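You operate a simulated robot arm through the tools that you are given. There is no shell and no other tool. Be economical: measure what you need, move in short steps, check, and stop when the job is done.

Carry out the task below with a simulated robot arm. There is one attempt and no reset: what you move stays moved.

TASK
Twist the grey cap off on the twist gauge.
Fine: clamp its jar and zero the gauge first; lay the cap in the green tray; the jar stays clamped.

It is judged by the outcome, as a careful person would: the job done as asked, and still so three seconds after it is handed in. It fails if anything else is knocked over, pushed out of place, dropped, spilled or broken.

THE ROBOT
A 6-joint arm with a two-finger parallel gripper, fixed in place. Base frame: the origin is at the foot of the arm, x ahead of it, y to its left, z up; the work surface is at about z = 0. Lengths are in mm, angles in degrees, forces in N, time in s.
With the tool pointing down near the work surface it reaches from about 160 to 420 mm from the base axis. Its first joint turns from -66.0 to 66.0 degrees. Payload 1.57 kg.
Tool frame: the origin (TCP) lies between the finger pads and is the grasp point; the fingertips stand 30 mm ahead of it; z points along the fingers, y is the line along which they close. The gripper opens to 80 mm. The fingers are 17 mm wide and 12 mm thick; the gripper's body (40 by 82 mm) begins 80 mm behind the TCP.
Orientation is that of the tool frame in the base frame, as a unit quaternion [w, x, y, z]. With the fingers straight down and closing along the base's y, the tool's x points along the base's -x, its y along +y and its z along -z.

THE INTERFACE
- The arm moves only by the tool arm_command. Its argument "series" is a list of rows, each a list of 2 entries, a list of its own where there are three numbers: the shift along the tool's x, y, z in mm, then the turn, a rotation vector about the tool's x, y, z in degrees. In form: [[[tx, ty, tz], [wx, wy, wz]], ...]. A call has 1 to 8 rows; each row is the pose to reach, as a shift and turn from the pose commanded when the call began, along the tool's axes at that moment. "fingers" is the finger opening in mm, from 0 to 80, set as the call begins (left out, the last holds). A row lasts 0.2 s, in which the tool goes at most 50 mm and 8.6 degrees; a call with a longer step from one row to the next is refused whole, and so is a gripper value outside its range. A pose out of reach is approached as far as the arm can. The call stops where the force on the tool passes 90 N (or 10 N more than at its start, if that is more) or the arm is blocked; 0.2 s more then pass. The fingers move at their own pace (about 153 mm/s each) and stop on an object; they squeeze with about 32 N. The grip force told is the motor's: it shows also when the fingers shut on nothing. Time passes only in rows, and 0.2 s behind the last, so rows that repeat a pose let the fingers close. It gives the time, the measured TCP pose, the force on the tool (base axes), the opening and the grip force at its end, in the units of the frame above (readings bear some noise), and new pictures: "views" is both (left out), scene, wrist or none.
- Cameras (640 x 400 px; columns grow to the right, rows downward): "scene" is fixed at [55, -353.1, 423.7]; the picture's right is [0.69, -0.73, 0.00], its down [-0.42, -0.40, -0.82] and it looks along [0.59, 0.56, -0.58] (base axes); focal length 232 px, centre (320, 200). "wrist" rides on the gripper at [-32, 0, -78] in the tool frame; the picture's right is [0.00, -1.00, 0.00], its down [0.97, 0.00, -0.24] and it looks along [0.24, 0.00, 0.97] (tool axes); focal length 218 px, centre (320, 200).
- point_at(camera, pixels): for up to 12 pixels [column, row] of the newest picture of that camera ("zoom" is the newest enlarged one), the place [x, y, z] in the base frame of the surface seen there, good to about 3 mm, but the place of the scene camera against the robot may be out by one fixed shift of up to 18 mm in any direction. No time passes.
- zoom(camera, box): a new picture of the part [left, top, right, bottom] of that camera's present view, enlarged. No time passes.
- sign_off(): hands the job in; it is judged then, once.

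Work in short steps. Measure before you move; look again where a grasp or a placing could have gone wrong, and mend it. You have 80 turns and 120 pictures in all, those below and enlarged ones among them. Open the gripper and draw the arm clear of the work before you hand the job in, unless the task says otherwise; then end with one line.

The tools are called after "Call:" by a JSON object that holds its "fn" and its "kwargs". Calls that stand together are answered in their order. arm_command: Moves the arm, as the interface text tells. Its arguments: {"type":"object","properties":{"series":{"type":"array","items":{"type":"array"}},"fingers":{"type":"number"},"views":{"type":"string","enum":["both","scene","wrist","none"]}},"required":["series"]} The other tools are called the same way: point_at (camera, pixels) gives the place of the surface under pixels of a picture; zoom (camera, box) takes an enlarged picture of a part of a camera's view; sign_off () hands the job in.

At the start:

```text
t: 0.0
tcp_pos: [214.7, -78.8, 304.2]
tcp_rot: [0.0, 0.0, 1.0, 0.0]
contact_force: [0.5, -0.2, -0.4]
finger_gap: 80.0
grasp_force: 0.1
```

scene: 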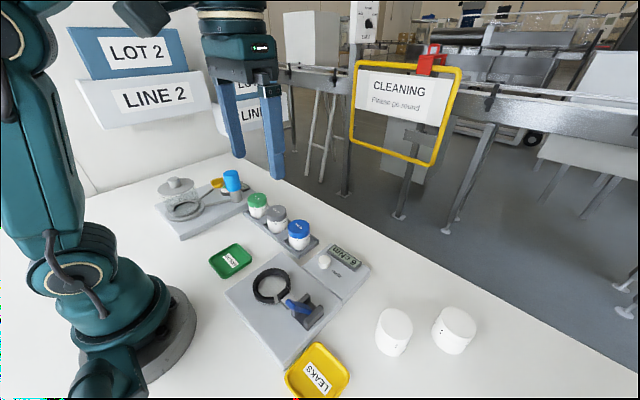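
wrist: 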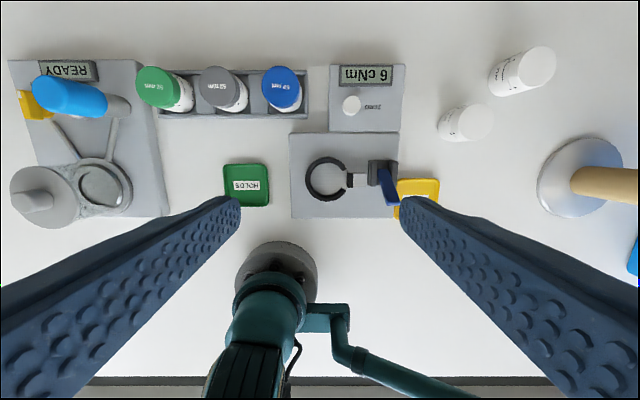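

I'll look closely at the gauge, the jars and the trays before moving.

Call:
{"fn": "zoom", "kwargs": {"camera": "wrist", "box": [260, 40, 460, 240]}}

Call:
{"fn": "zoom", "kwargs": {"camera": "scene", "box": [200, 180, 400, 380]}}

Call:
{"fn": "point_at", "kwargs": {"camera": "wrist", "pixels": [[222, 82], [245, 105], [325, 178], [312, 178], [351, 180], [380, 172], [390, 187], [352, 105], [246, 185], [340, 210], [365, 75], [160, 87]]}}

```text
2.00 times, centred on (360, 140) of wrist
```

zoom: 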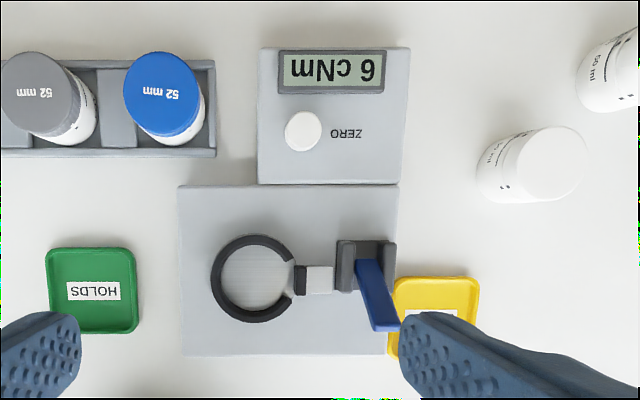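

```text
2.00 times, centred on (300, 280) of scene
```

zoom: 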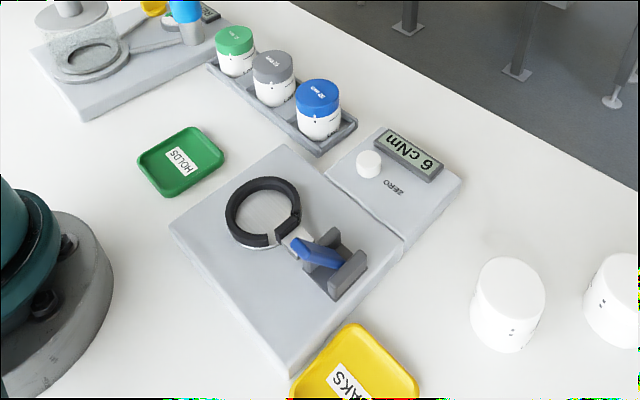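

```text
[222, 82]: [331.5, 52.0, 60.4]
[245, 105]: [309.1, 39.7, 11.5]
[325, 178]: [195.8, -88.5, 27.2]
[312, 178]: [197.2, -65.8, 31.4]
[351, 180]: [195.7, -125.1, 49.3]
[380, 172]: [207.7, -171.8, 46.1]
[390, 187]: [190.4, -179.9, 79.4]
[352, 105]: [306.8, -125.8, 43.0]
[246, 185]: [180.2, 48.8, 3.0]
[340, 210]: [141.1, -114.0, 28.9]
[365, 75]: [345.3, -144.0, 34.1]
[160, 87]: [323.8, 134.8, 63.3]
```

The gauge platform reads z≈28, and the caps' tops read about 60. Next I measure the ring, lever, grey jar and tray.

Call:
{"fn": "zoom", "kwargs": {"camera": "wrist", "box": [285, 120, 445, 220]}}

Call:
{"fn": "point_at", "kwargs": {"camera": "zoom", "pixels": [[90, 235], [235, 235], [160, 160], [160, 310], [265, 215], [265, 265], [320, 240], [370, 170], [420, 190], [385, 240], [420, 330], [100, 100]]}}

Call:
{"fn": "zoom", "kwargs": {"camera": "scene", "box": [250, 260, 350, 340]}}

Call:
{"fn": "point_at", "kwargs": {"camera": "wrist", "pixels": [[201, 82], [243, 82], [222, 68], [222, 100], [235, 108], [226, 166], [268, 204], [246, 170], [180, 115], [305, 115]]}}

Call:
{"fn": "zoom", "kwargs": {"camera": "wrist", "box": [130, 50, 320, 130]}}

```text
4.00 times, centred on (365, 170) of wrist
```

zoom: 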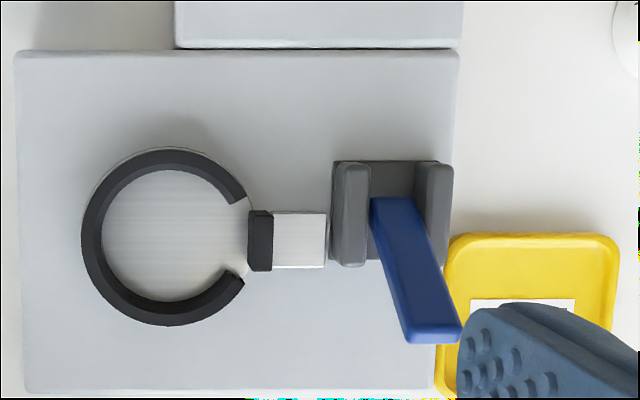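

```text
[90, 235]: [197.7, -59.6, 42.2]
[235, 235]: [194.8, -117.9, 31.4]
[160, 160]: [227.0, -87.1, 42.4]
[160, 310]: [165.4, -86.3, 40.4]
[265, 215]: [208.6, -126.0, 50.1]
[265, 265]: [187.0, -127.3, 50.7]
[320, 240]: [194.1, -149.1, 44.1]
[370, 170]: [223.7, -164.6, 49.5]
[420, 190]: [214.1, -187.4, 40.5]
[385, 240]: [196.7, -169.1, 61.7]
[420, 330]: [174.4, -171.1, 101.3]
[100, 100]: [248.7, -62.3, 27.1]
```

```text
5.00 times, centred on (300, 300) of scene
```

zoom: 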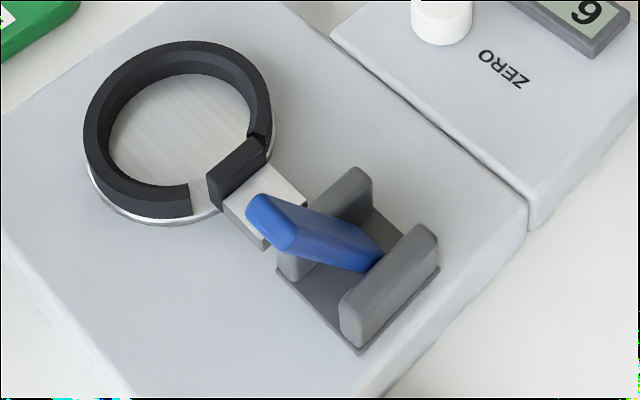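

```text
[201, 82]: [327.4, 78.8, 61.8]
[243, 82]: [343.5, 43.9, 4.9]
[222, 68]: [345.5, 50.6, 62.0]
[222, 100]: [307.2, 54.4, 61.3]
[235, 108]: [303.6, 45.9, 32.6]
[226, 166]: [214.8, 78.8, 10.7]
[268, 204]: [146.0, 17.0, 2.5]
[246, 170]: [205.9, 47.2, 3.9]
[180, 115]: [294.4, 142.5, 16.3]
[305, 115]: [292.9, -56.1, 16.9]
```

```text
3.37 times, centred on (225, 90) of wrist
```

zoom: 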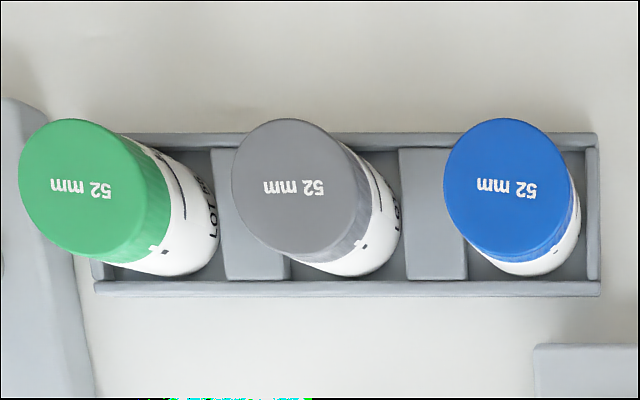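

The grey cap's centre is near (326, 60), with its top at about z 61. I'll move above it for a straight-down look.

Call:
{"fn": "arm_command", "kwargs": {"series": [[[-22, 27, 20], [0, 0, 0]], [[-44, 54, 40], [0, 0, 0]], [[-66, 81, 60], [0, 0, 0]], [[-88, 110, 80], [0, 0, 0]], [[-111, 136, 104], [0, 0, 0]]], "views": "wrist"}}

```text
t: 1.2
tcp_pos: [325.3, 56.6, 201.4]
tcp_rot: [0.001, 0.001, 1.0, 0.0]
contact_force: [-0.7, 0.5, 0.4]
finger_gap: 80.1
grasp_force: 0.0
```

wrist: 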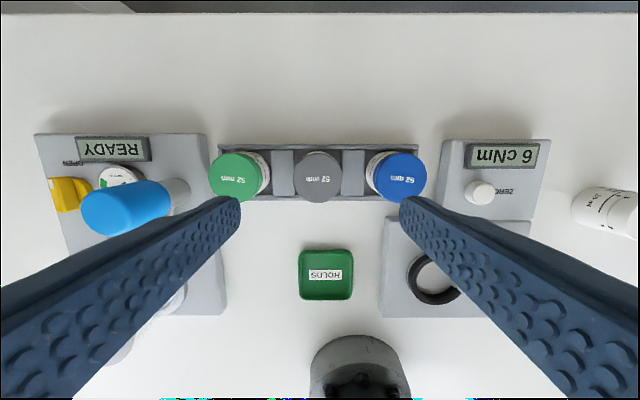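

Call:
{"fn": "zoom", "kwargs": {"camera": "wrist", "box": [205, 130, 435, 220]}}

Call:
{"fn": "point_at", "kwargs": {"camera": "wrist", "pixels": [[318, 178], [297, 177], [340, 177], [318, 156], [318, 199], [283, 178], [353, 178], [235, 178], [400, 178], [326, 275], [480, 192], [212, 178]]}}

```text
2.78 times, centred on (320, 175) of wrist
```

zoom: 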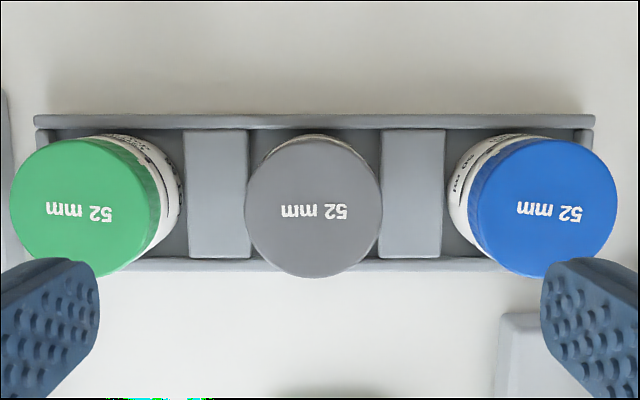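

```text
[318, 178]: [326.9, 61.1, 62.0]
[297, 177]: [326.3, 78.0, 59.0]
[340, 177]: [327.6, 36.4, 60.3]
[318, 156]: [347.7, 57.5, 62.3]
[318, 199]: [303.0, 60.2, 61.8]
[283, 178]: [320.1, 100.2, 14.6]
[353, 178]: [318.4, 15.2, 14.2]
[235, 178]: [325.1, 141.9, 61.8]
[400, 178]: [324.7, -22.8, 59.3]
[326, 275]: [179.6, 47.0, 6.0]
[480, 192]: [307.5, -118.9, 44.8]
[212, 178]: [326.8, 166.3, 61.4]
```

The grey jar's axis is at about (325.5, 58.5), the cap is about 51 wide, and the neighbours are ±79 away. I'll narrow the opening to 68 and descend until the TCP is at z≈59.

Call:
{"fn": "arm_command", "kwargs": {"series": [[[0, 2, 10], [0, 0, 0]], [[0, 2, 40], [0, 0, 0]], [[0, 2, 75], [0, 0, 0]], [[0, 2, 105], [0, 0, 0]], [[0, 2, 130], [0, 0, 0]], [[0, 2, 142], [0, 0, 0]], [[0, 2, 142], [0, 0, 0]]], "fingers": 68}}

```text
t: 2.8
tcp_pos: [325.8, 59.5, 58.6]
tcp_rot: [0.0, 0.0, 1.0, 0.0]
contact_force: [0.1, 0.9, 0.1]
finger_gap: 68.2
grasp_force: 0.1
```

scene: 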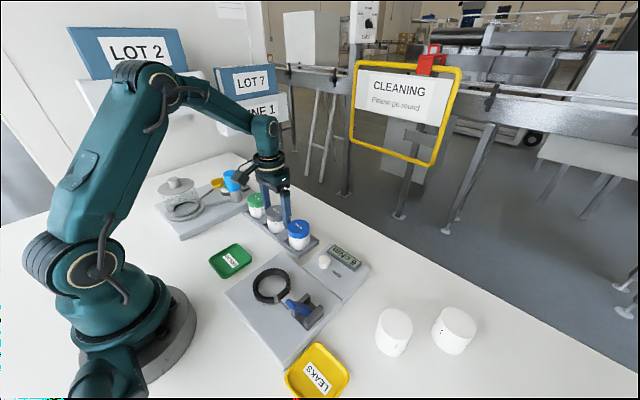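
wrist: 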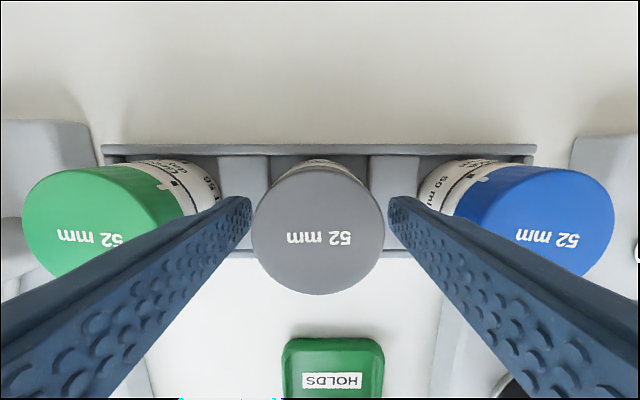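

The fingers straddle the grey cap and clear the neighbours. Closing, with a small test lift.

Call:
{"fn": "arm_command", "kwargs": {"series": [[[0, 0, 0], [0, 0, 0]], [[0, 0, 0], [0, 0, 0]], [[0, 0, -15], [0, 0, 0]], [[0, 0, -45], [0, 0, 0]], [[0, 0, -85], [0, 0, 0]]], "fingers": 44}}

```text
t: 4.0
tcp_pos: [325.9, 60.1, 143.8]
tcp_rot: [0.0, 0.001, 1.0, 0.0]
contact_force: [-0.1, -0.4, -1.1]
finger_gap: 50.9
grasp_force: 31.6
```

scene: 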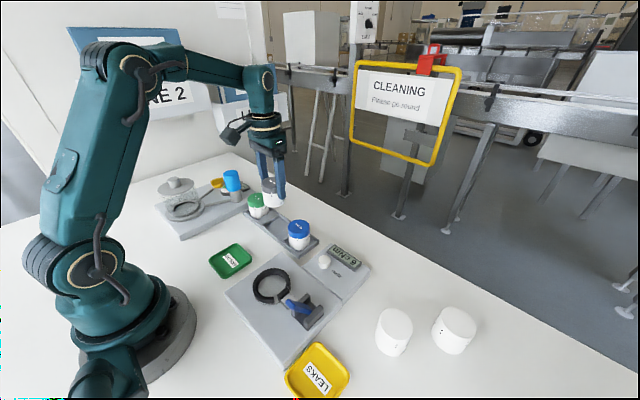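
wrist: 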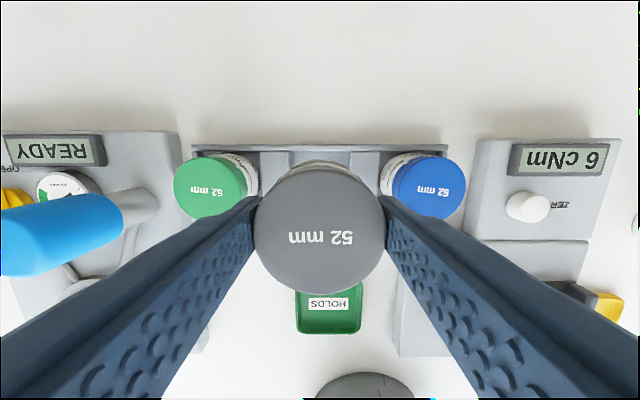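

The jar is held, gap 50.9. The ring centre is computed at about (196, -90.5), so I carry the jar there at this height.

Call:
{"fn": "arm_command", "kwargs": {"series": [[[20, -24, -5], [0, 0, 0]], [[46, -54, -5], [0, 0, 0]], [[76, -88, -5], [0, 0, 0]], [[102, -119, -5], [0, 0, 0]], [[120, -140, -5], [0, 0, 0]], [[130, -150.5, -5], [0, 0, 0]], [[130, -150.5, 0], [0, 0, 0]]]}}

Call:
{"fn": "zoom", "kwargs": {"camera": "scene", "box": [220, 200, 380, 340]}}

```text
t: 5.6
tcp_pos: [196.3, -89.9, 143.1]
tcp_rot: [0.0, 0.0, 1.0, 0.0]
contact_force: [-0.5, -0.1, -0.8]
finger_gap: 50.9
grasp_force: 32.5
```

scene: 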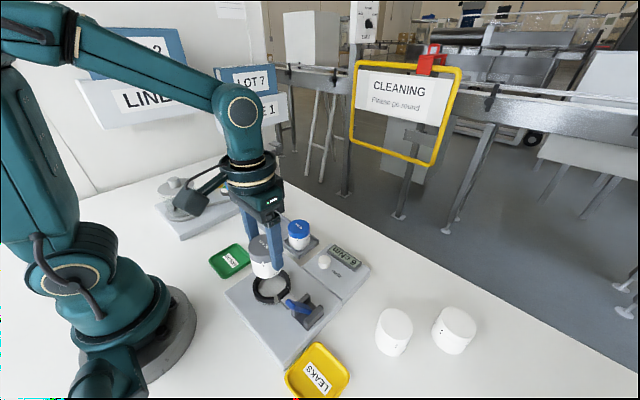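
wrist: 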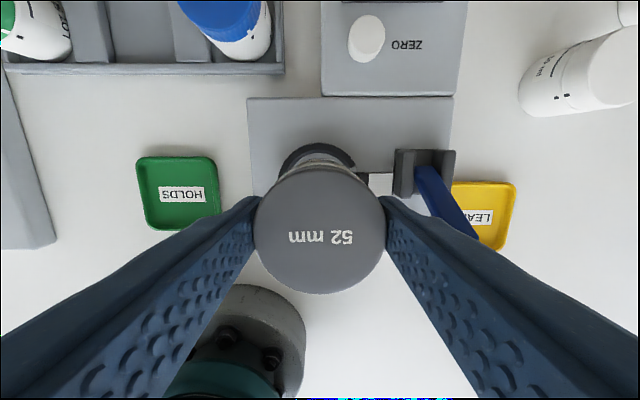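

```text
2.86 times, centred on (300, 270) of scene
```

zoom: 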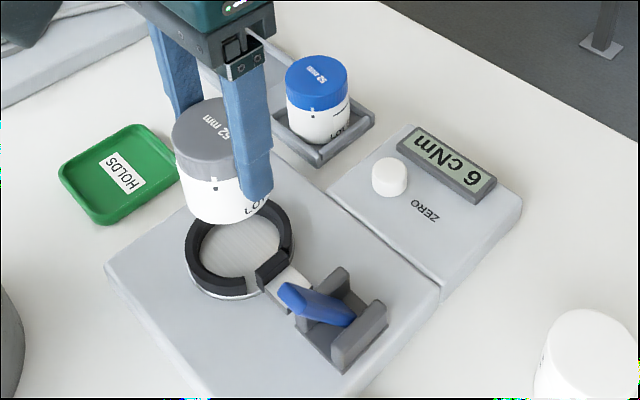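

Call:
{"fn": "zoom", "kwargs": {"camera": "wrist", "box": [240, 120, 400, 220]}}

Call:
{"fn": "point_at", "kwargs": {"camera": "zoom", "pixels": [[300, 82], [220, 95], [180, 130], [170, 150], [400, 110], [440, 130], [350, 82], [318, 105]]}}

```text
4.00 times, centred on (320, 170) of wrist
```

zoom: 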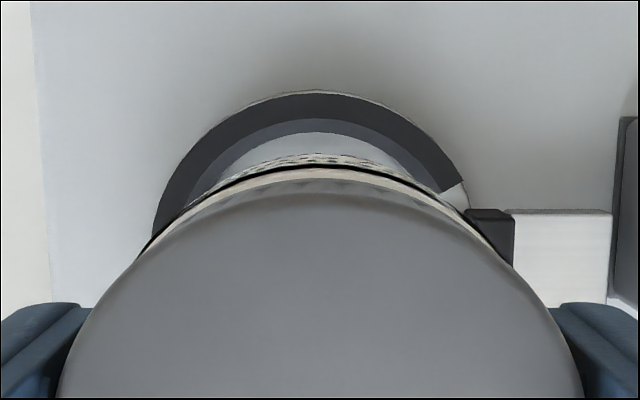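

```text
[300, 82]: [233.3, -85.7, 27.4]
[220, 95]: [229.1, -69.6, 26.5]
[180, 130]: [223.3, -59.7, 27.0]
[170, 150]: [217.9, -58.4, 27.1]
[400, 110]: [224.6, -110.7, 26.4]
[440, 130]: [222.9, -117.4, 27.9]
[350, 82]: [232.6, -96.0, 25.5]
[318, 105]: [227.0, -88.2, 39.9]
```

The ring centre re-measures at about (196, -89.2), and the jar is almost above it. I lower it to just above the ring's rim and look.

Call:
{"fn": "arm_command", "kwargs": {"series": [[[0, 0.6, 15], [0, 0, 0]], [[0, 0.6, 30], [0, 0, 0]], [[0, 0.6, 40], [0, 0, 0]], [[0, 0.6, 44], [0, 0, 0]]], "views": "none"}}

Call:
{"fn": "zoom", "kwargs": {"camera": "scene", "box": [230, 220, 350, 340]}}

Call:
{"fn": "zoom", "kwargs": {"camera": "wrist", "box": [240, 120, 400, 220]}}

```text
t: 6.6
tcp_pos: [195.5, -90.1, 99.6]
tcp_rot: [0.001, 0.0, 1.0, 0.001]
contact_force: [0.3, 0.1, -1.1]
finger_gap: 50.9
grasp_force: 31.6
```

```text
3.33 times, centred on (290, 280) of scene
```

zoom: 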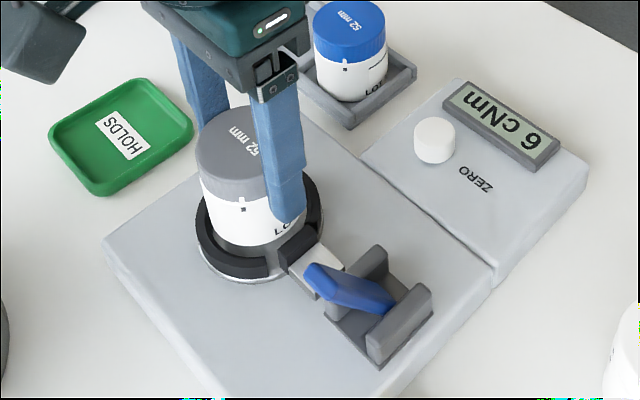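

```text
4.00 times, centred on (320, 170) of wrist
```

zoom: 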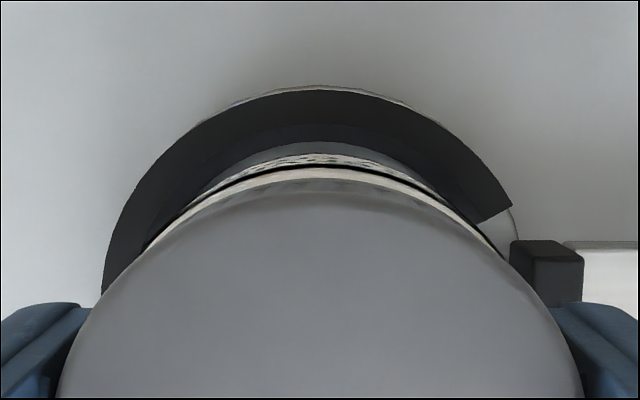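

The jar is entering the ring concentrically. I lower it gently toward the seat.

Call:
{"fn": "arm_command", "kwargs": {"series": [[[0, 0, 3], [0, 0, 0]], [[0, 0, 6], [0, 0, 0]], [[0, 0, 9], [0, 0, 0]], [[0, 0, 11], [0, 0, 0]]], "views": "none"}}

Call:
{"fn": "zoom", "kwargs": {"camera": "scene", "box": [230, 220, 350, 340]}}

```text
t: 7.6
tcp_pos: [195.0, -89.8, 87.7]
tcp_rot: [0.001, 0.0, 1.0, 0.0]
contact_force: [0.2, 0.1, -0.6]
finger_gap: 50.6
grasp_force: 32.0
```

```text
3.33 times, centred on (290, 280) of scene
```

zoom: 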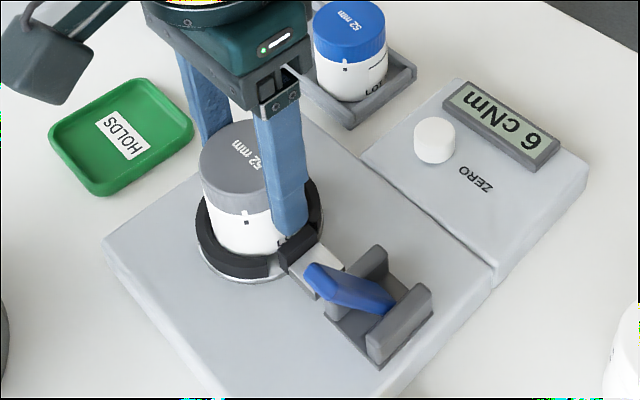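

Call:
{"fn": "arm_command", "kwargs": {"series": [[[0, 0, 1], [0, 0, 0]], [[0, 0, 2], [0, 0, 0]], [[0, 0, 3], [0, 0, 0]]], "views": "none"}}

```text
t: 8.4
tcp_pos: [195.7, -91.0, 83.9]
tcp_rot: [-0.001, -0.001, 1.0, -0.001]
contact_force: [-0.2, 0.3, -0.7]
finger_gap: 50.6
grasp_force: 32.0
```

Call:
{"fn": "arm_command", "kwargs": {"series": [[[0, 0, 0.7], [0, 0, 0]], [[0, 0, 1.4], [0, 0, 0]]], "views": "none"}}

Call:
{"fn": "zoom", "kwargs": {"camera": "scene", "box": [250, 240, 330, 300]}}

Call:
{"fn": "zoom", "kwargs": {"camera": "wrist", "box": [220, 100, 420, 240]}}

```text
t: 9.0
tcp_pos: [196.5, -90.0, 82.6]
tcp_rot: [0.0, 0.0, 1.0, 0.001]
contact_force: [-0.8, 0.0, -1.0]
finger_gap: 50.7
grasp_force: 32.4
```

```text
6.67 times, centred on (290, 270) of scene
```

zoom: 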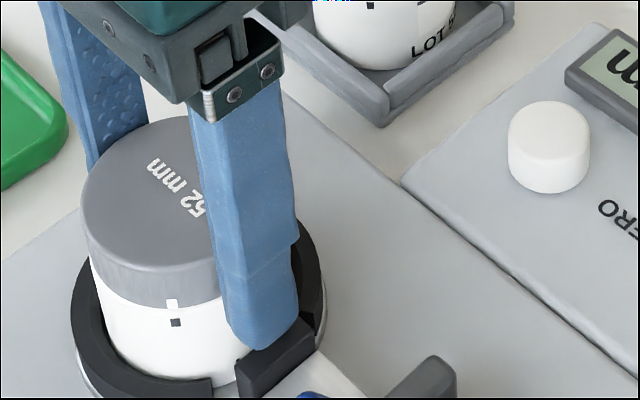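

```text
2.86 times, centred on (320, 170) of wrist
```

zoom: 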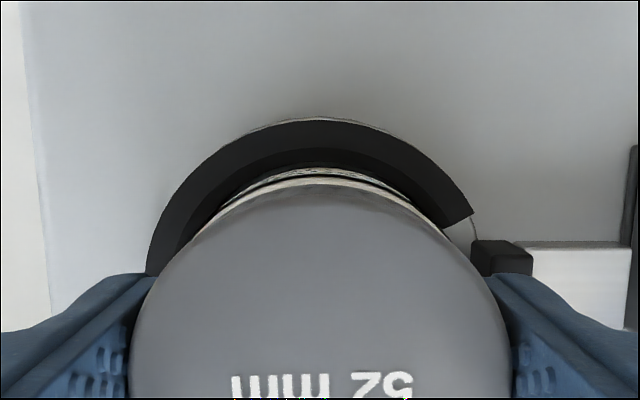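

Call:
{"fn": "arm_command", "kwargs": {"series": [[[0, 0, 0.5], [0, 0, 0]], [[0, 0, 1], [0, 0, 0]], [[0, 0, 1], [0, 0, 0]]], "views": "none"}}

Call:
{"fn": "point_at", "kwargs": {"camera": "wrist", "pixels": [[320, 180], [320, 200], [495, 185], [320, 150], [495, 195]]}}

```text
t: 9.8
tcp_pos: [196.4, -90.3, 83.0]
tcp_rot: [-0.001, 0.0, 1.0, 0.0]
contact_force: [-7.0, 2.4, 24.0]
finger_gap: 50.7
grasp_force: 32.0
```

```text
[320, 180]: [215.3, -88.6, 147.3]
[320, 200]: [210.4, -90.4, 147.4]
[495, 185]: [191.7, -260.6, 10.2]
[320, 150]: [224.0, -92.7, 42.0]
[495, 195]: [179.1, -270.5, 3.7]
```

Contact at 24 N, so the jar is seated. I ease the load off, open slightly, and rise.

Call:
{"fn": "arm_command", "kwargs": {"series": [[[0, 0, -0.8], [0, 0, 0]], [[0, 0, -0.8], [0, 0, 0]]], "views": "none"}}

Call:
{"fn": "arm_command", "kwargs": {"series": [[[0, 0, 0], [0, 0, 0]], [[0, 0, 0], [0, 0, 0]], [[0, 0, -20], [0, 0, 0]], [[0, 0, -60], [0, 0, 0]], [[0, 0, -100], [0, 0, 0]]], "fingers": 64}}

Call:
{"fn": "zoom", "kwargs": {"camera": "scene", "box": [230, 220, 350, 340]}}

Call:
{"fn": "zoom", "kwargs": {"camera": "wrist", "box": [240, 120, 480, 280]}}

```text
t: 10.4
tcp_pos: [196.8, -89.7, 82.7]
tcp_rot: [0.0, 0.001, 1.0, 0.001]
contact_force: [-1.0, 0.2, -1.4]
finger_gap: 50.8
grasp_force: 32.0
```

```text
t: 11.6
tcp_pos: [195.5, -90.0, 184.4]
tcp_rot: [-0.001, 0.0, 1.0, -0.001]
contact_force: [0.2, 0.2, 1.0]
finger_gap: 64.1
grasp_force: 0.0
```

scene: 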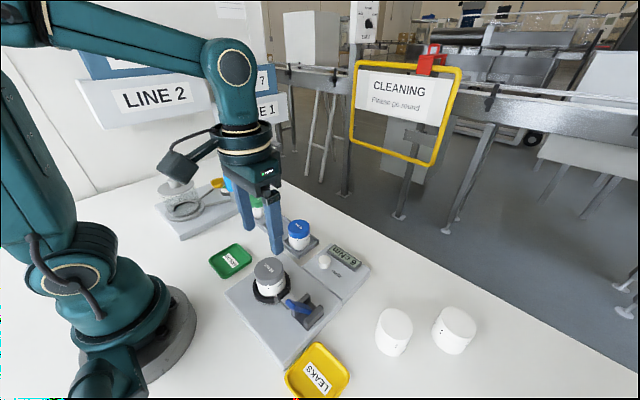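
wrist: 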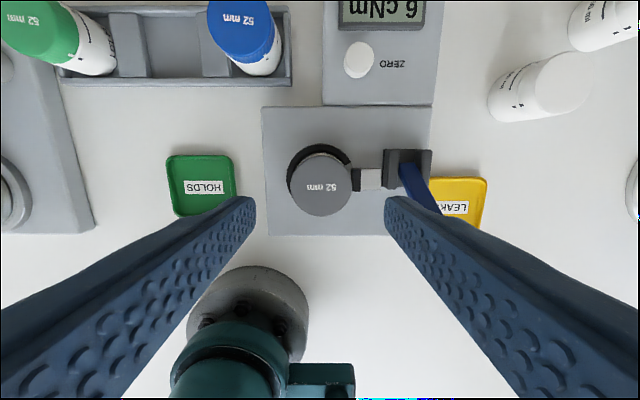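

```text
3.33 times, centred on (290, 280) of scene
```

zoom: 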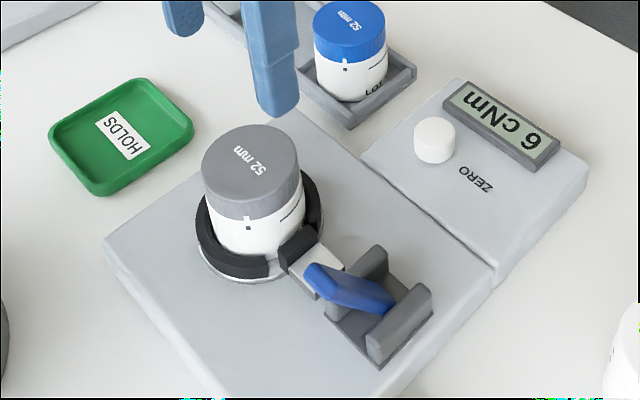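

```text
2.50 times, centred on (360, 200) of wrist
```

zoom: 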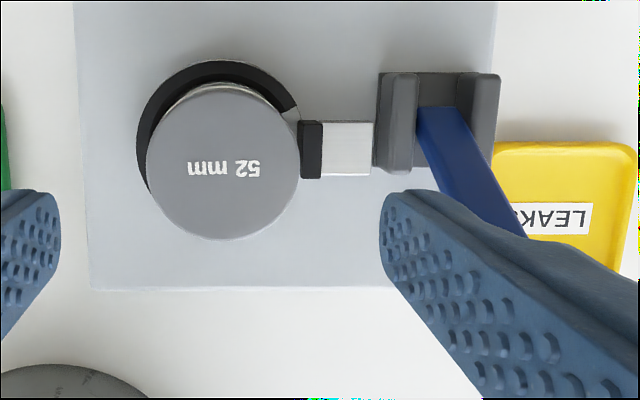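

The jar sits square in the ring. Next is the lever: I close the fingers and hover near it to measure.

Call:
{"fn": "arm_command", "kwargs": {"series": [[[0, -25, -10], [0, 0, 0]], [[10, -55, -16], [0, 0, 0]], [[15, -82, -16], [0, 0, 0]], [[15, -82, -16], [0, 0, 0]]], "fingers": 0, "views": "wrist"}}

Call:
{"fn": "zoom", "kwargs": {"camera": "scene", "box": [260, 270, 340, 340]}}

```text
t: 12.6
tcp_pos: [181.9, -172.0, 199.1]
tcp_rot: [0.0, 0.0, 1.0, -0.001]
contact_force: [-0.5, 0.1, -0.4]
finger_gap: 0.0
grasp_force: 21.3
```

wrist: 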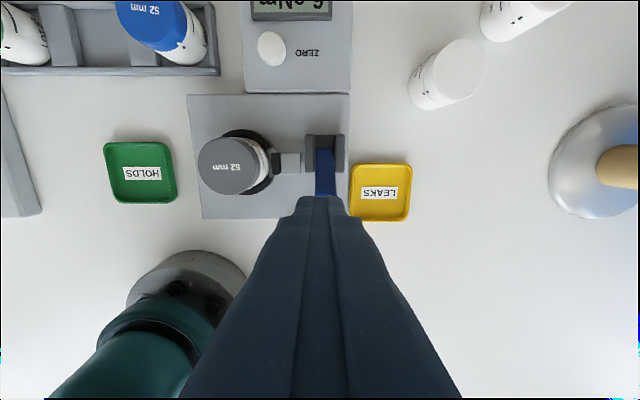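

```text
5.71 times, centred on (300, 305) of scene
```

zoom: 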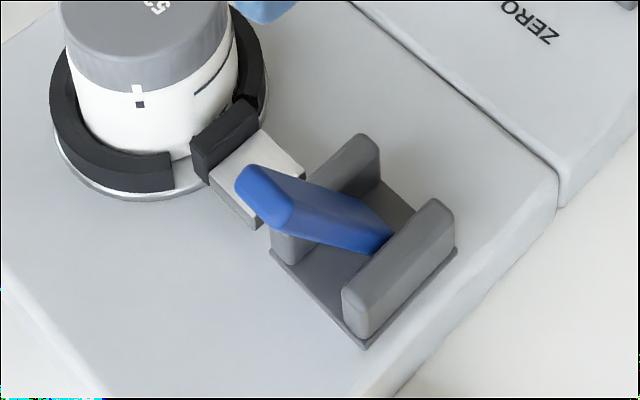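

Call:
{"fn": "point_at", "kwargs": {"camera": "wrist", "pixels": [[325, 150], [325, 160], [325, 170], [325, 180], [325, 190], [325, 194], [318, 185], [333, 185], [311, 150], [341, 150], [341, 168], [340, 138]]}}

Call:
{"fn": "zoom", "kwargs": {"camera": "wrist", "box": [280, 120, 380, 210]}}

Call:
{"fn": "point_at", "kwargs": {"camera": "scene", "pixels": [[293, 304], [300, 308], [304, 311], [293, 300], [314, 317], [305, 298], [270, 270]]}}

```text
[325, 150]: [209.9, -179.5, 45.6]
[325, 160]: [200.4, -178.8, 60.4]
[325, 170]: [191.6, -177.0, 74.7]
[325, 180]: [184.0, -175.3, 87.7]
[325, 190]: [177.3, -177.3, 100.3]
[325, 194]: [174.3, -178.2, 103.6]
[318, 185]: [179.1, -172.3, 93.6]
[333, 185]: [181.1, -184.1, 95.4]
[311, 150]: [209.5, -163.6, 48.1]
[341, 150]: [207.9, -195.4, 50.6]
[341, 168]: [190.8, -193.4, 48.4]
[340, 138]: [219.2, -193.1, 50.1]
```

```text
4.44 times, centred on (330, 165) of wrist
```

zoom: 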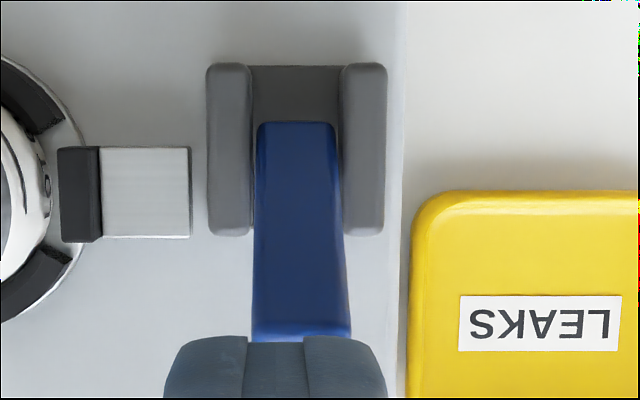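

```text
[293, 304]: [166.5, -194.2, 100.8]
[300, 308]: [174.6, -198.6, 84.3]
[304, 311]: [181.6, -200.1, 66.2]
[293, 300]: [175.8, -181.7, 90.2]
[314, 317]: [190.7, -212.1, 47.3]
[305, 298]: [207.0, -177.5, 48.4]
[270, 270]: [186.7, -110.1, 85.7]
```

The lever lies at y≈-178, from a pivot near (213, 42) up to a tip near (174, 104), so it tilts toward -x. I'll touch its upper face with the closed fingertips and push it partway down.

Call:
{"fn": "arm_command", "kwargs": {"series": [[[-23, -6, 19], [0, 0, 0]], [[-21, -6, 64], [0, 0, 0]], [[-18, -6, 81], [0, 0, 0]], [[-12, -6, 87], [0, 0, 0]], [[-8, -6, 89.5], [0, 0, 0]], [[-4, -6, 91.7], [0, 0, 0]]], "views": "none"}}

Call:
{"fn": "zoom", "kwargs": {"camera": "scene", "box": [240, 240, 350, 340]}}

```text
t: 14.0
tcp_pos: [192.3, -179.0, 111.5]
tcp_rot: [0.016, 0.002, 1.0, -0.005]
contact_force: [50.0, 24.9, 58.1]
finger_gap: 0.0
grasp_force: 21.2
```

```text
4.00 times, centred on (295, 290) of scene
```

zoom: 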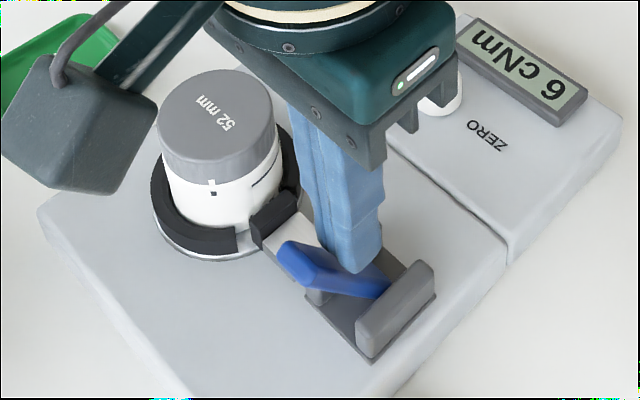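

80 N and the lever has not moved, so this direction looks like its stop. I back off upward and check for any change before trying the other way.

Call:
{"fn": "arm_command", "kwargs": {"series": [[[-10, 0, -10], [0, 0, 0]], [[-10, 0, -40], [0, 0, 0]], [[25, 0, -80], [0, 0, 0]], [[60, 0, -80], [0, 0, 0]]], "views": "wrist"}}

Call:
{"fn": "zoom", "kwargs": {"camera": "scene", "box": [240, 240, 350, 340]}}

```text
refused: row 3 steps farther than a row can; nothing moved
```

```text
4.00 times, centred on (295, 290) of scene
```

zoom: 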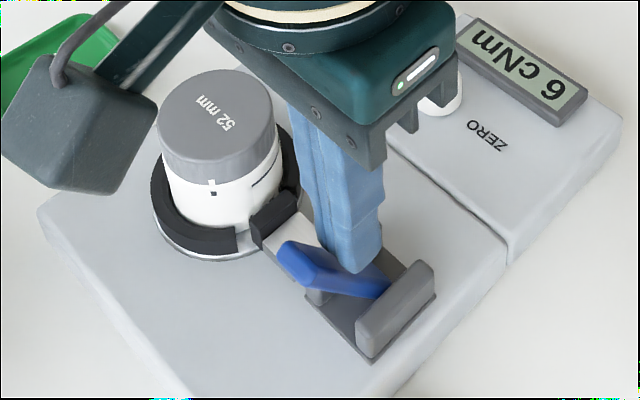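

Call:
{"fn": "arm_command", "kwargs": {"series": [[[-10, 0, -10], [0, 0, 0]], [[-10, 0, -45], [0, 0, 0]], [[10, 0, -80], [0, 0, 0]], [[50, 0, -80], [0, 0, 0]]], "views": "wrist"}}

Call:
{"fn": "zoom", "kwargs": {"camera": "scene", "box": [240, 240, 350, 340]}}

Call:
{"fn": "zoom", "kwargs": {"camera": "wrist", "box": [240, 60, 400, 180]}}

```text
t: 15.0
tcp_pos: [134.3, -178.8, 187.2]
tcp_rot: [0.0, 0.0, 1.0, 0.001]
contact_force: [-0.2, -0.3, 0.1]
finger_gap: 0.0
grasp_force: 21.2
```

wrist: 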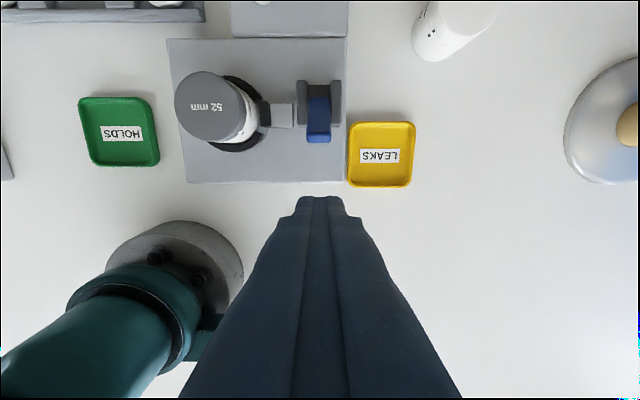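

```text
4.00 times, centred on (295, 290) of scene
```

zoom: 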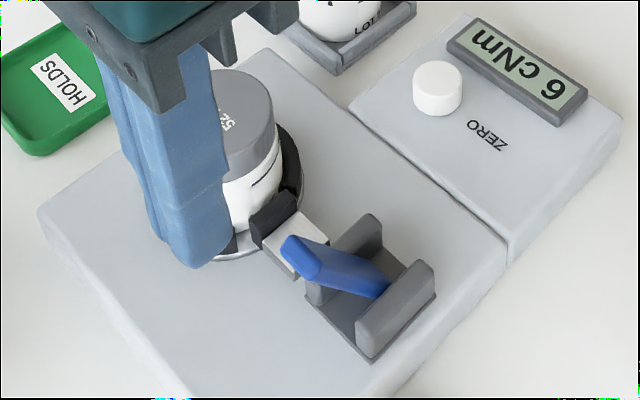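

```text
3.33 times, centred on (320, 120) of wrist
```

zoom: 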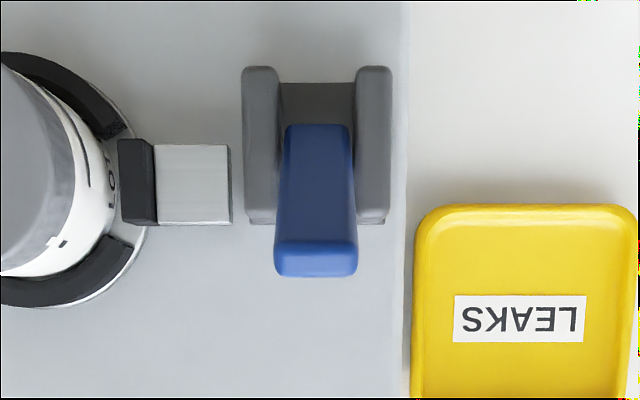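

The lever is unchanged, so it must swing the other way. I push its back face near the tip toward +x, in small steps.

Call:
{"fn": "arm_command", "kwargs": {"series": [[[-4, 1, 42], [0, 0, 0]], [[-8, 1, 75], [0, 0, 0]], [[-15, 1, 75], [0, 0, 0]], [[-22, 1, 75], [0, 0, 0]], [[-29, 1, 75], [0, 0, 0]], [[-36, 1, 75], [0, 0, 0]], [[-43, 1, 75], [0, 0, 0]]], "views": "none"}}

Call:
{"fn": "zoom", "kwargs": {"camera": "scene", "box": [240, 240, 350, 340]}}

```text
t: 16.6
tcp_pos: [177.8, -176.5, 113.0]
tcp_rot: [0.001, 0.002, 1.0, 0.001]
contact_force: [-0.2, 0.2, -0.8]
finger_gap: 0.3
grasp_force: 21.4
```

```text
4.00 times, centred on (295, 290) of scene
```

zoom: 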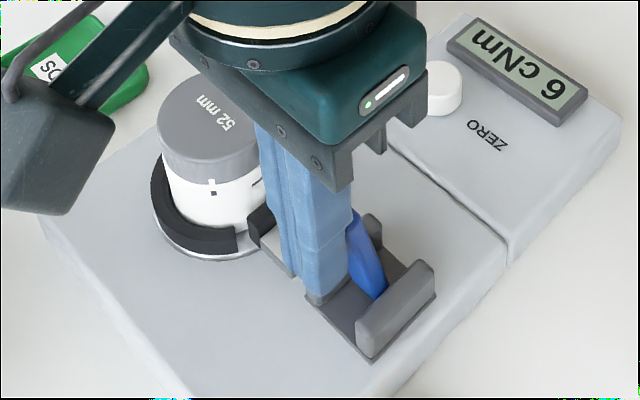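

The lever swings freely this way, so I continue pushing +x.

Call:
{"fn": "arm_command", "kwargs": {"series": [[[-6, 0, 0], [0, 0, 0]], [[-12, 0, 0], [0, 0, 0]], [[-18, 0, 0], [0, 0, 0]], [[-24, 0, 0], [0, 0, 0]], [[-30, 0, 0], [0, 0, 0]], [[-35, 0, 0], [0, 0, 0]], [[-40, 0, 0], [0, 0, 0]]], "views": "none"}}

Call:
{"fn": "zoom", "kwargs": {"camera": "scene", "box": [240, 240, 350, 340]}}

```text
t: 18.2
tcp_pos: [216.1, -177.7, 112.9]
tcp_rot: [-0.003, 0.0, 1.0, 0.001]
contact_force: [-21.4, -2.1, 6.2]
finger_gap: 0.0
grasp_force: 21.2
```

```text
4.00 times, centred on (295, 290) of scene
```

zoom: 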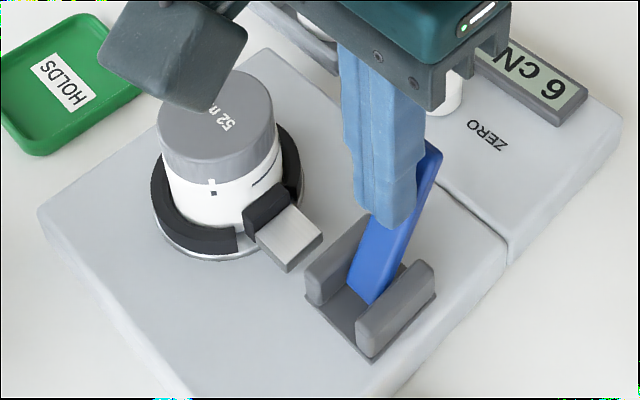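

The jaw is now against the jar and resistance is 21 N. I push a few mm more to find the end stop or over-centre point.

Call:
{"fn": "arm_command", "kwargs": {"series": [[[-3, 0, 1], [0, 0, 0]], [[-6, 0, 3], [0, 0, 0]], [[-8, 0, 4], [0, 0, 0]], [[-8, 0, 4], [0, 0, 0]]], "views": "none"}}

Call:
{"fn": "zoom", "kwargs": {"camera": "scene", "box": [240, 240, 350, 340]}}

```text
t: 18.9
tcp_pos: [216.0, -178.0, 111.4]
tcp_rot: [-0.016, 0.0, 1.0, 0.002]
contact_force: [-16.3, 0.9, 22.0]
finger_gap: 0.0
grasp_force: 21.7
stopped in row 3: the force on the tool passed its limit (the readings are from after the stop); the commanded pose is now the measured one
```

```text
4.00 times, centred on (295, 290) of scene
```

zoom: 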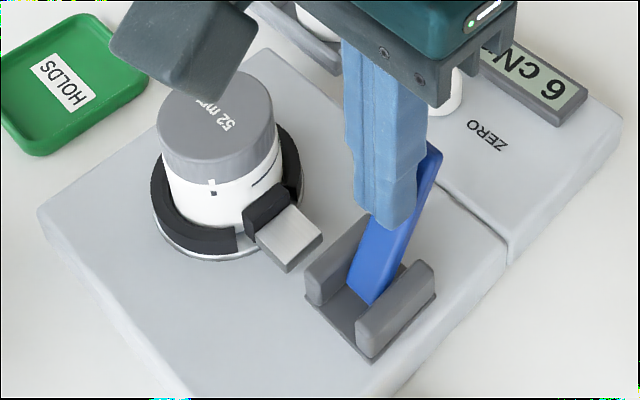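

The lever is at its hard stop with the jaw against the jar. I withdraw and check that it stays.

Call:
{"fn": "arm_command", "kwargs": {"series": [[[10, 0, -5], [0, 0, 0]], [[15, 0, -40], [0, 0, 0]], [[15, 0, -85], [0, 0, 0]], [[15, 30, -85], [0, 0, 0]]]}}

Call:
{"fn": "zoom", "kwargs": {"camera": "scene", "box": [240, 230, 360, 340]}}

```text
t: 19.9
tcp_pos: [204.4, -147.6, 198.2]
tcp_rot: [-0.012, 0.0, 1.0, 0.003]
contact_force: [1.1, -0.5, 0.2]
finger_gap: 0.3
grasp_force: 21.2
```

scene: 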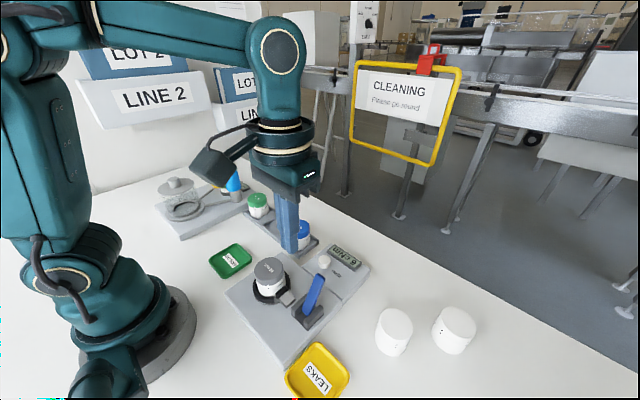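
wrist: 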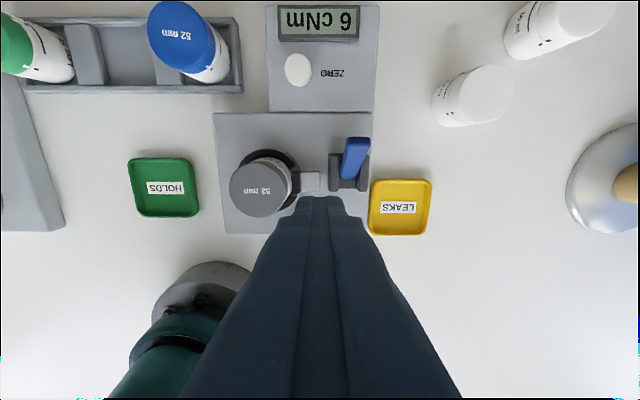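

```text
3.64 times, centred on (300, 285) of scene
```

zoom: 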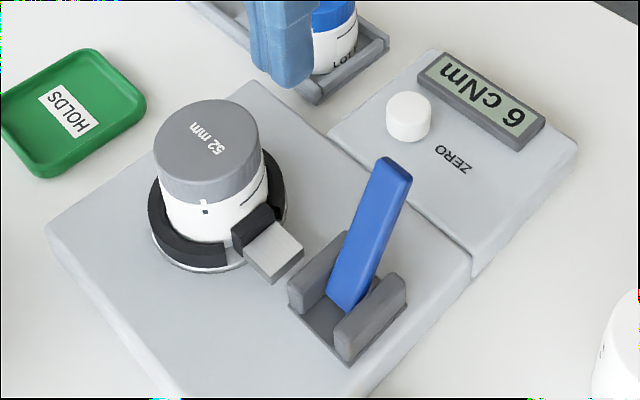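

The lever stays over and the jaw is on the jar. Now I level the tool and hover near the ZERO button.

Call:
{"fn": "arm_command", "kwargs": {"series": [[[-25, 8, 0], [0.3, -1.4, 0]], [[-50, 16, 0], [0.3, -1.4, 0]], [[-75, 22, 20], [0.3, -1.4, 0]], [[-96, 25.6, 48], [0.3, -1.4, 0]]], "views": "wrist"}}

Call:
{"fn": "zoom", "kwargs": {"camera": "wrist", "box": [240, 80, 400, 200]}}

```text
t: 20.9
tcp_pos: [299.5, -121.1, 147.7]
tcp_rot: [0.0, -0.001, 1.0, -0.001]
contact_force: [0.2, 0.5, -0.3]
finger_gap: 0.0
grasp_force: 21.3
```

wrist: 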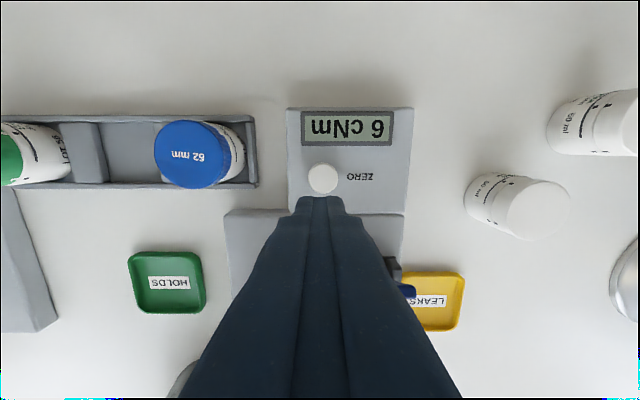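

```text
3.33 times, centred on (320, 140) of wrist
```

zoom: 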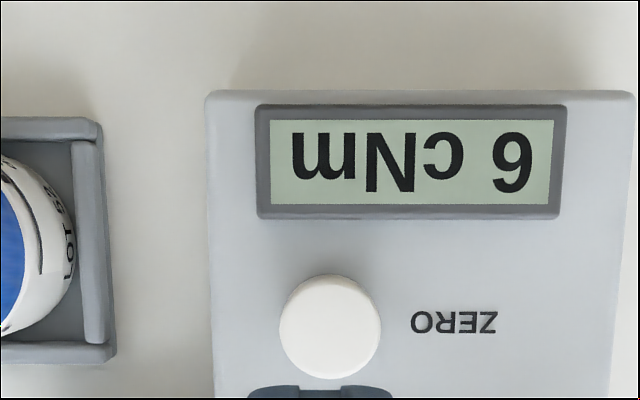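

The button's centre is at about (305.5, -123.6), with its top near z 44. I come down over it and press gently.

Call:
{"fn": "arm_command", "kwargs": {"series": [[[-6, -2.5, 30], [0, 0, 0]], [[-6, -2.5, 60], [0, 0, 0]], [[-6, -2.5, 68], [0, 0, 0]], [[-6, -2.5, 71], [0, 0, 0]], [[-6, -2.5, 73], [0, 0, 0]]], "views": "none"}}

Call:
{"fn": "zoom", "kwargs": {"camera": "scene", "box": [300, 230, 380, 300]}}

```text
t: 22.1
tcp_pos: [305.9, -124.2, 75.0]
tcp_rot: [0.0, 0.0, 1.0, -0.001]
contact_force: [0.2, -0.5, -0.3]
finger_gap: 0.0
grasp_force: 21.1
```

```text
5.71 times, centred on (340, 265) of scene
```

zoom: 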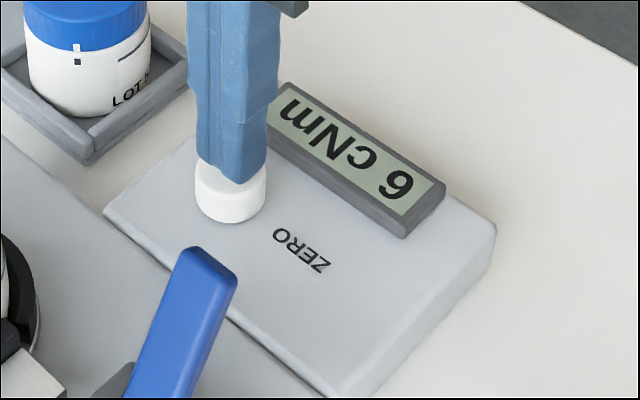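

Call:
{"fn": "arm_command", "kwargs": {"series": [[[0, 0, 1.5], [0, 0, 0]], [[0, 0, 3], [0, 0, 0]], [[0, 0, 4], [0, 0, 0]], [[0, 0, 5], [0, 0, 0]]], "views": "none"}}

Call:
{"fn": "zoom", "kwargs": {"camera": "scene", "box": [300, 230, 380, 300]}}

```text
t: 23.1
tcp_pos: [304.8, -124.7, 69.3]
tcp_rot: [0.0, 0.0, 1.0, -0.001]
contact_force: [0.1, -0.1, 1.2]
finger_gap: 0.0
grasp_force: 21.5
```

```text
5.71 times, centred on (340, 265) of scene
```

zoom: 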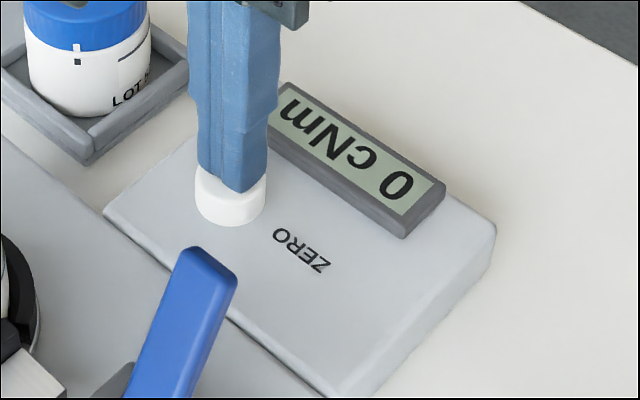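

The gauge reads 0. I rise, return above the jar with the fingers open, and measure the cap.

Call:
{"fn": "arm_command", "kwargs": {"series": [[[0, 0, -40], [0, 0, 0]], [[0, 0, -85], [0, 0, 0]], [[20, 10, -115], [0, 0, 0]], [[50, 20, -115], [0, 0, 0]], [[80, 28, -115], [0, 0, 0]], [[108, 34, -115], [0, 0, 0]]], "fingers": 70, "views": "wrist"}}

Call:
{"fn": "zoom", "kwargs": {"camera": "wrist", "box": [240, 120, 400, 220]}}

Call:
{"fn": "zoom", "kwargs": {"camera": "scene", "box": [240, 240, 320, 300]}}

Call:
{"fn": "point_at", "kwargs": {"camera": "zoom", "pixels": [[250, 180], [180, 220], [200, 240], [215, 250], [215, 270], [215, 290], [240, 275], [215, 230]]}}

```text
t: 24.4
tcp_pos: [197.3, -90.2, 183.0]
tcp_rot: [0.0, 0.0, 1.0, -0.001]
contact_force: [0.2, 0.3, -0.5]
finger_gap: 70.2
grasp_force: 0.0
```

wrist: 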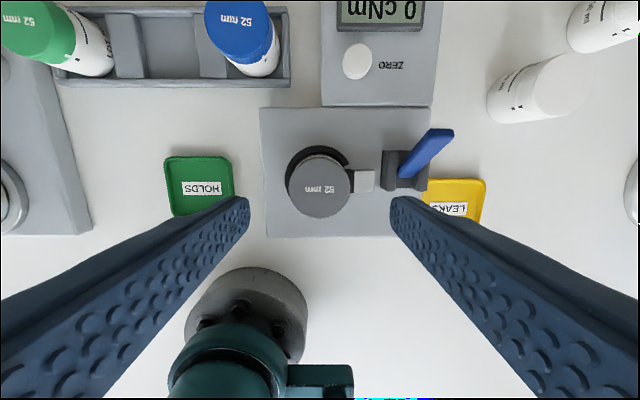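

```text
4.00 times, centred on (320, 170) of wrist
```

zoom: 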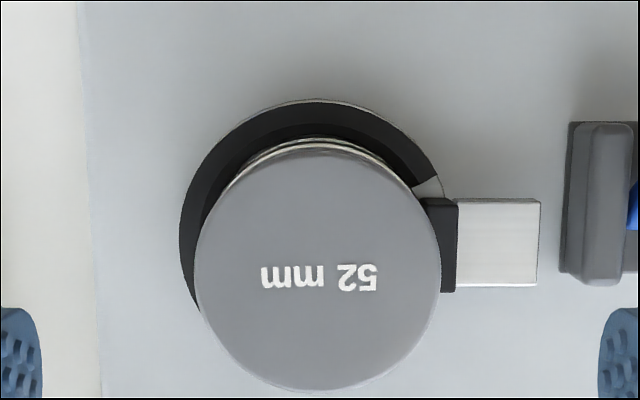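

```text
6.67 times, centred on (280, 270) of scene
```

zoom: 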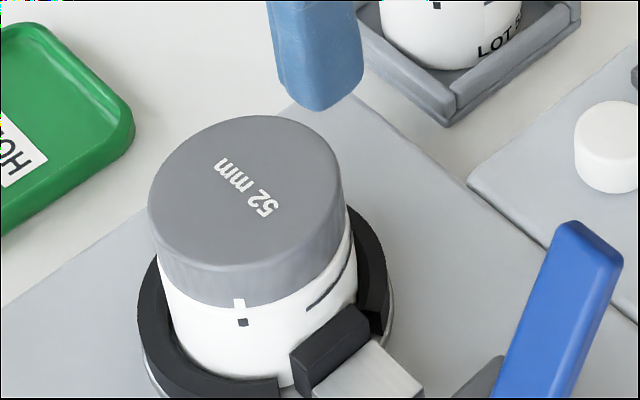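

```text
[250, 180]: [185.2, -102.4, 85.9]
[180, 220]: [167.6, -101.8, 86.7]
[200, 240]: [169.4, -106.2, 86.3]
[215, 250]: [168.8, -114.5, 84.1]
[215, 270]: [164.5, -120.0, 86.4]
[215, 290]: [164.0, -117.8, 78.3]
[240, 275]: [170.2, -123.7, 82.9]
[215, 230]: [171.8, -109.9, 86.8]
```

The cap's centre is at about (197, -89.8), top z≈86 and skirt about 14 deep. I pre-turn the wrist +60° to leave room for a counter-clockwise twist.

Call:
{"fn": "arm_command", "kwargs": {"series": [[[0, 0, 10], [0, 0, 8.5]], [[0, 0, 20], [0, 0, 17]], [[0, 0, 30], [0, 0, 25.5]], [[0, 0, 40], [0, 0, 34]], [[0, 0, 50], [0, 0, 42.5]], [[0, 0, 50], [0, 0, 51]], [[0, 0, 50], [0, 0, 59.5]]], "views": "wrist"}}

Call:
{"fn": "zoom", "kwargs": {"camera": "wrist", "box": [220, 100, 420, 240]}}

```text
t: 26.1
tcp_pos: [197.4, -91.6, 133.2]
tcp_rot: [0.0, 0.498, 0.867, -0.002]
contact_force: [0.1, -0.9, 0.0]
finger_gap: 69.9
grasp_force: 0.0
```

wrist: 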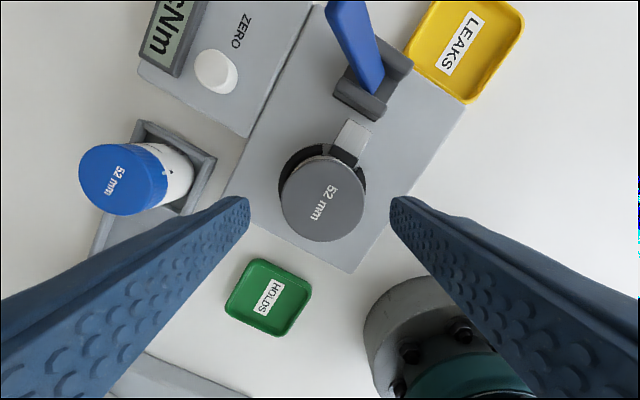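

```text
2.86 times, centred on (320, 170) of wrist
```

zoom: 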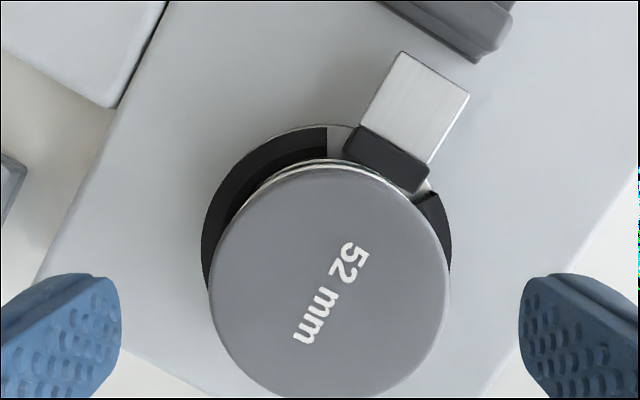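

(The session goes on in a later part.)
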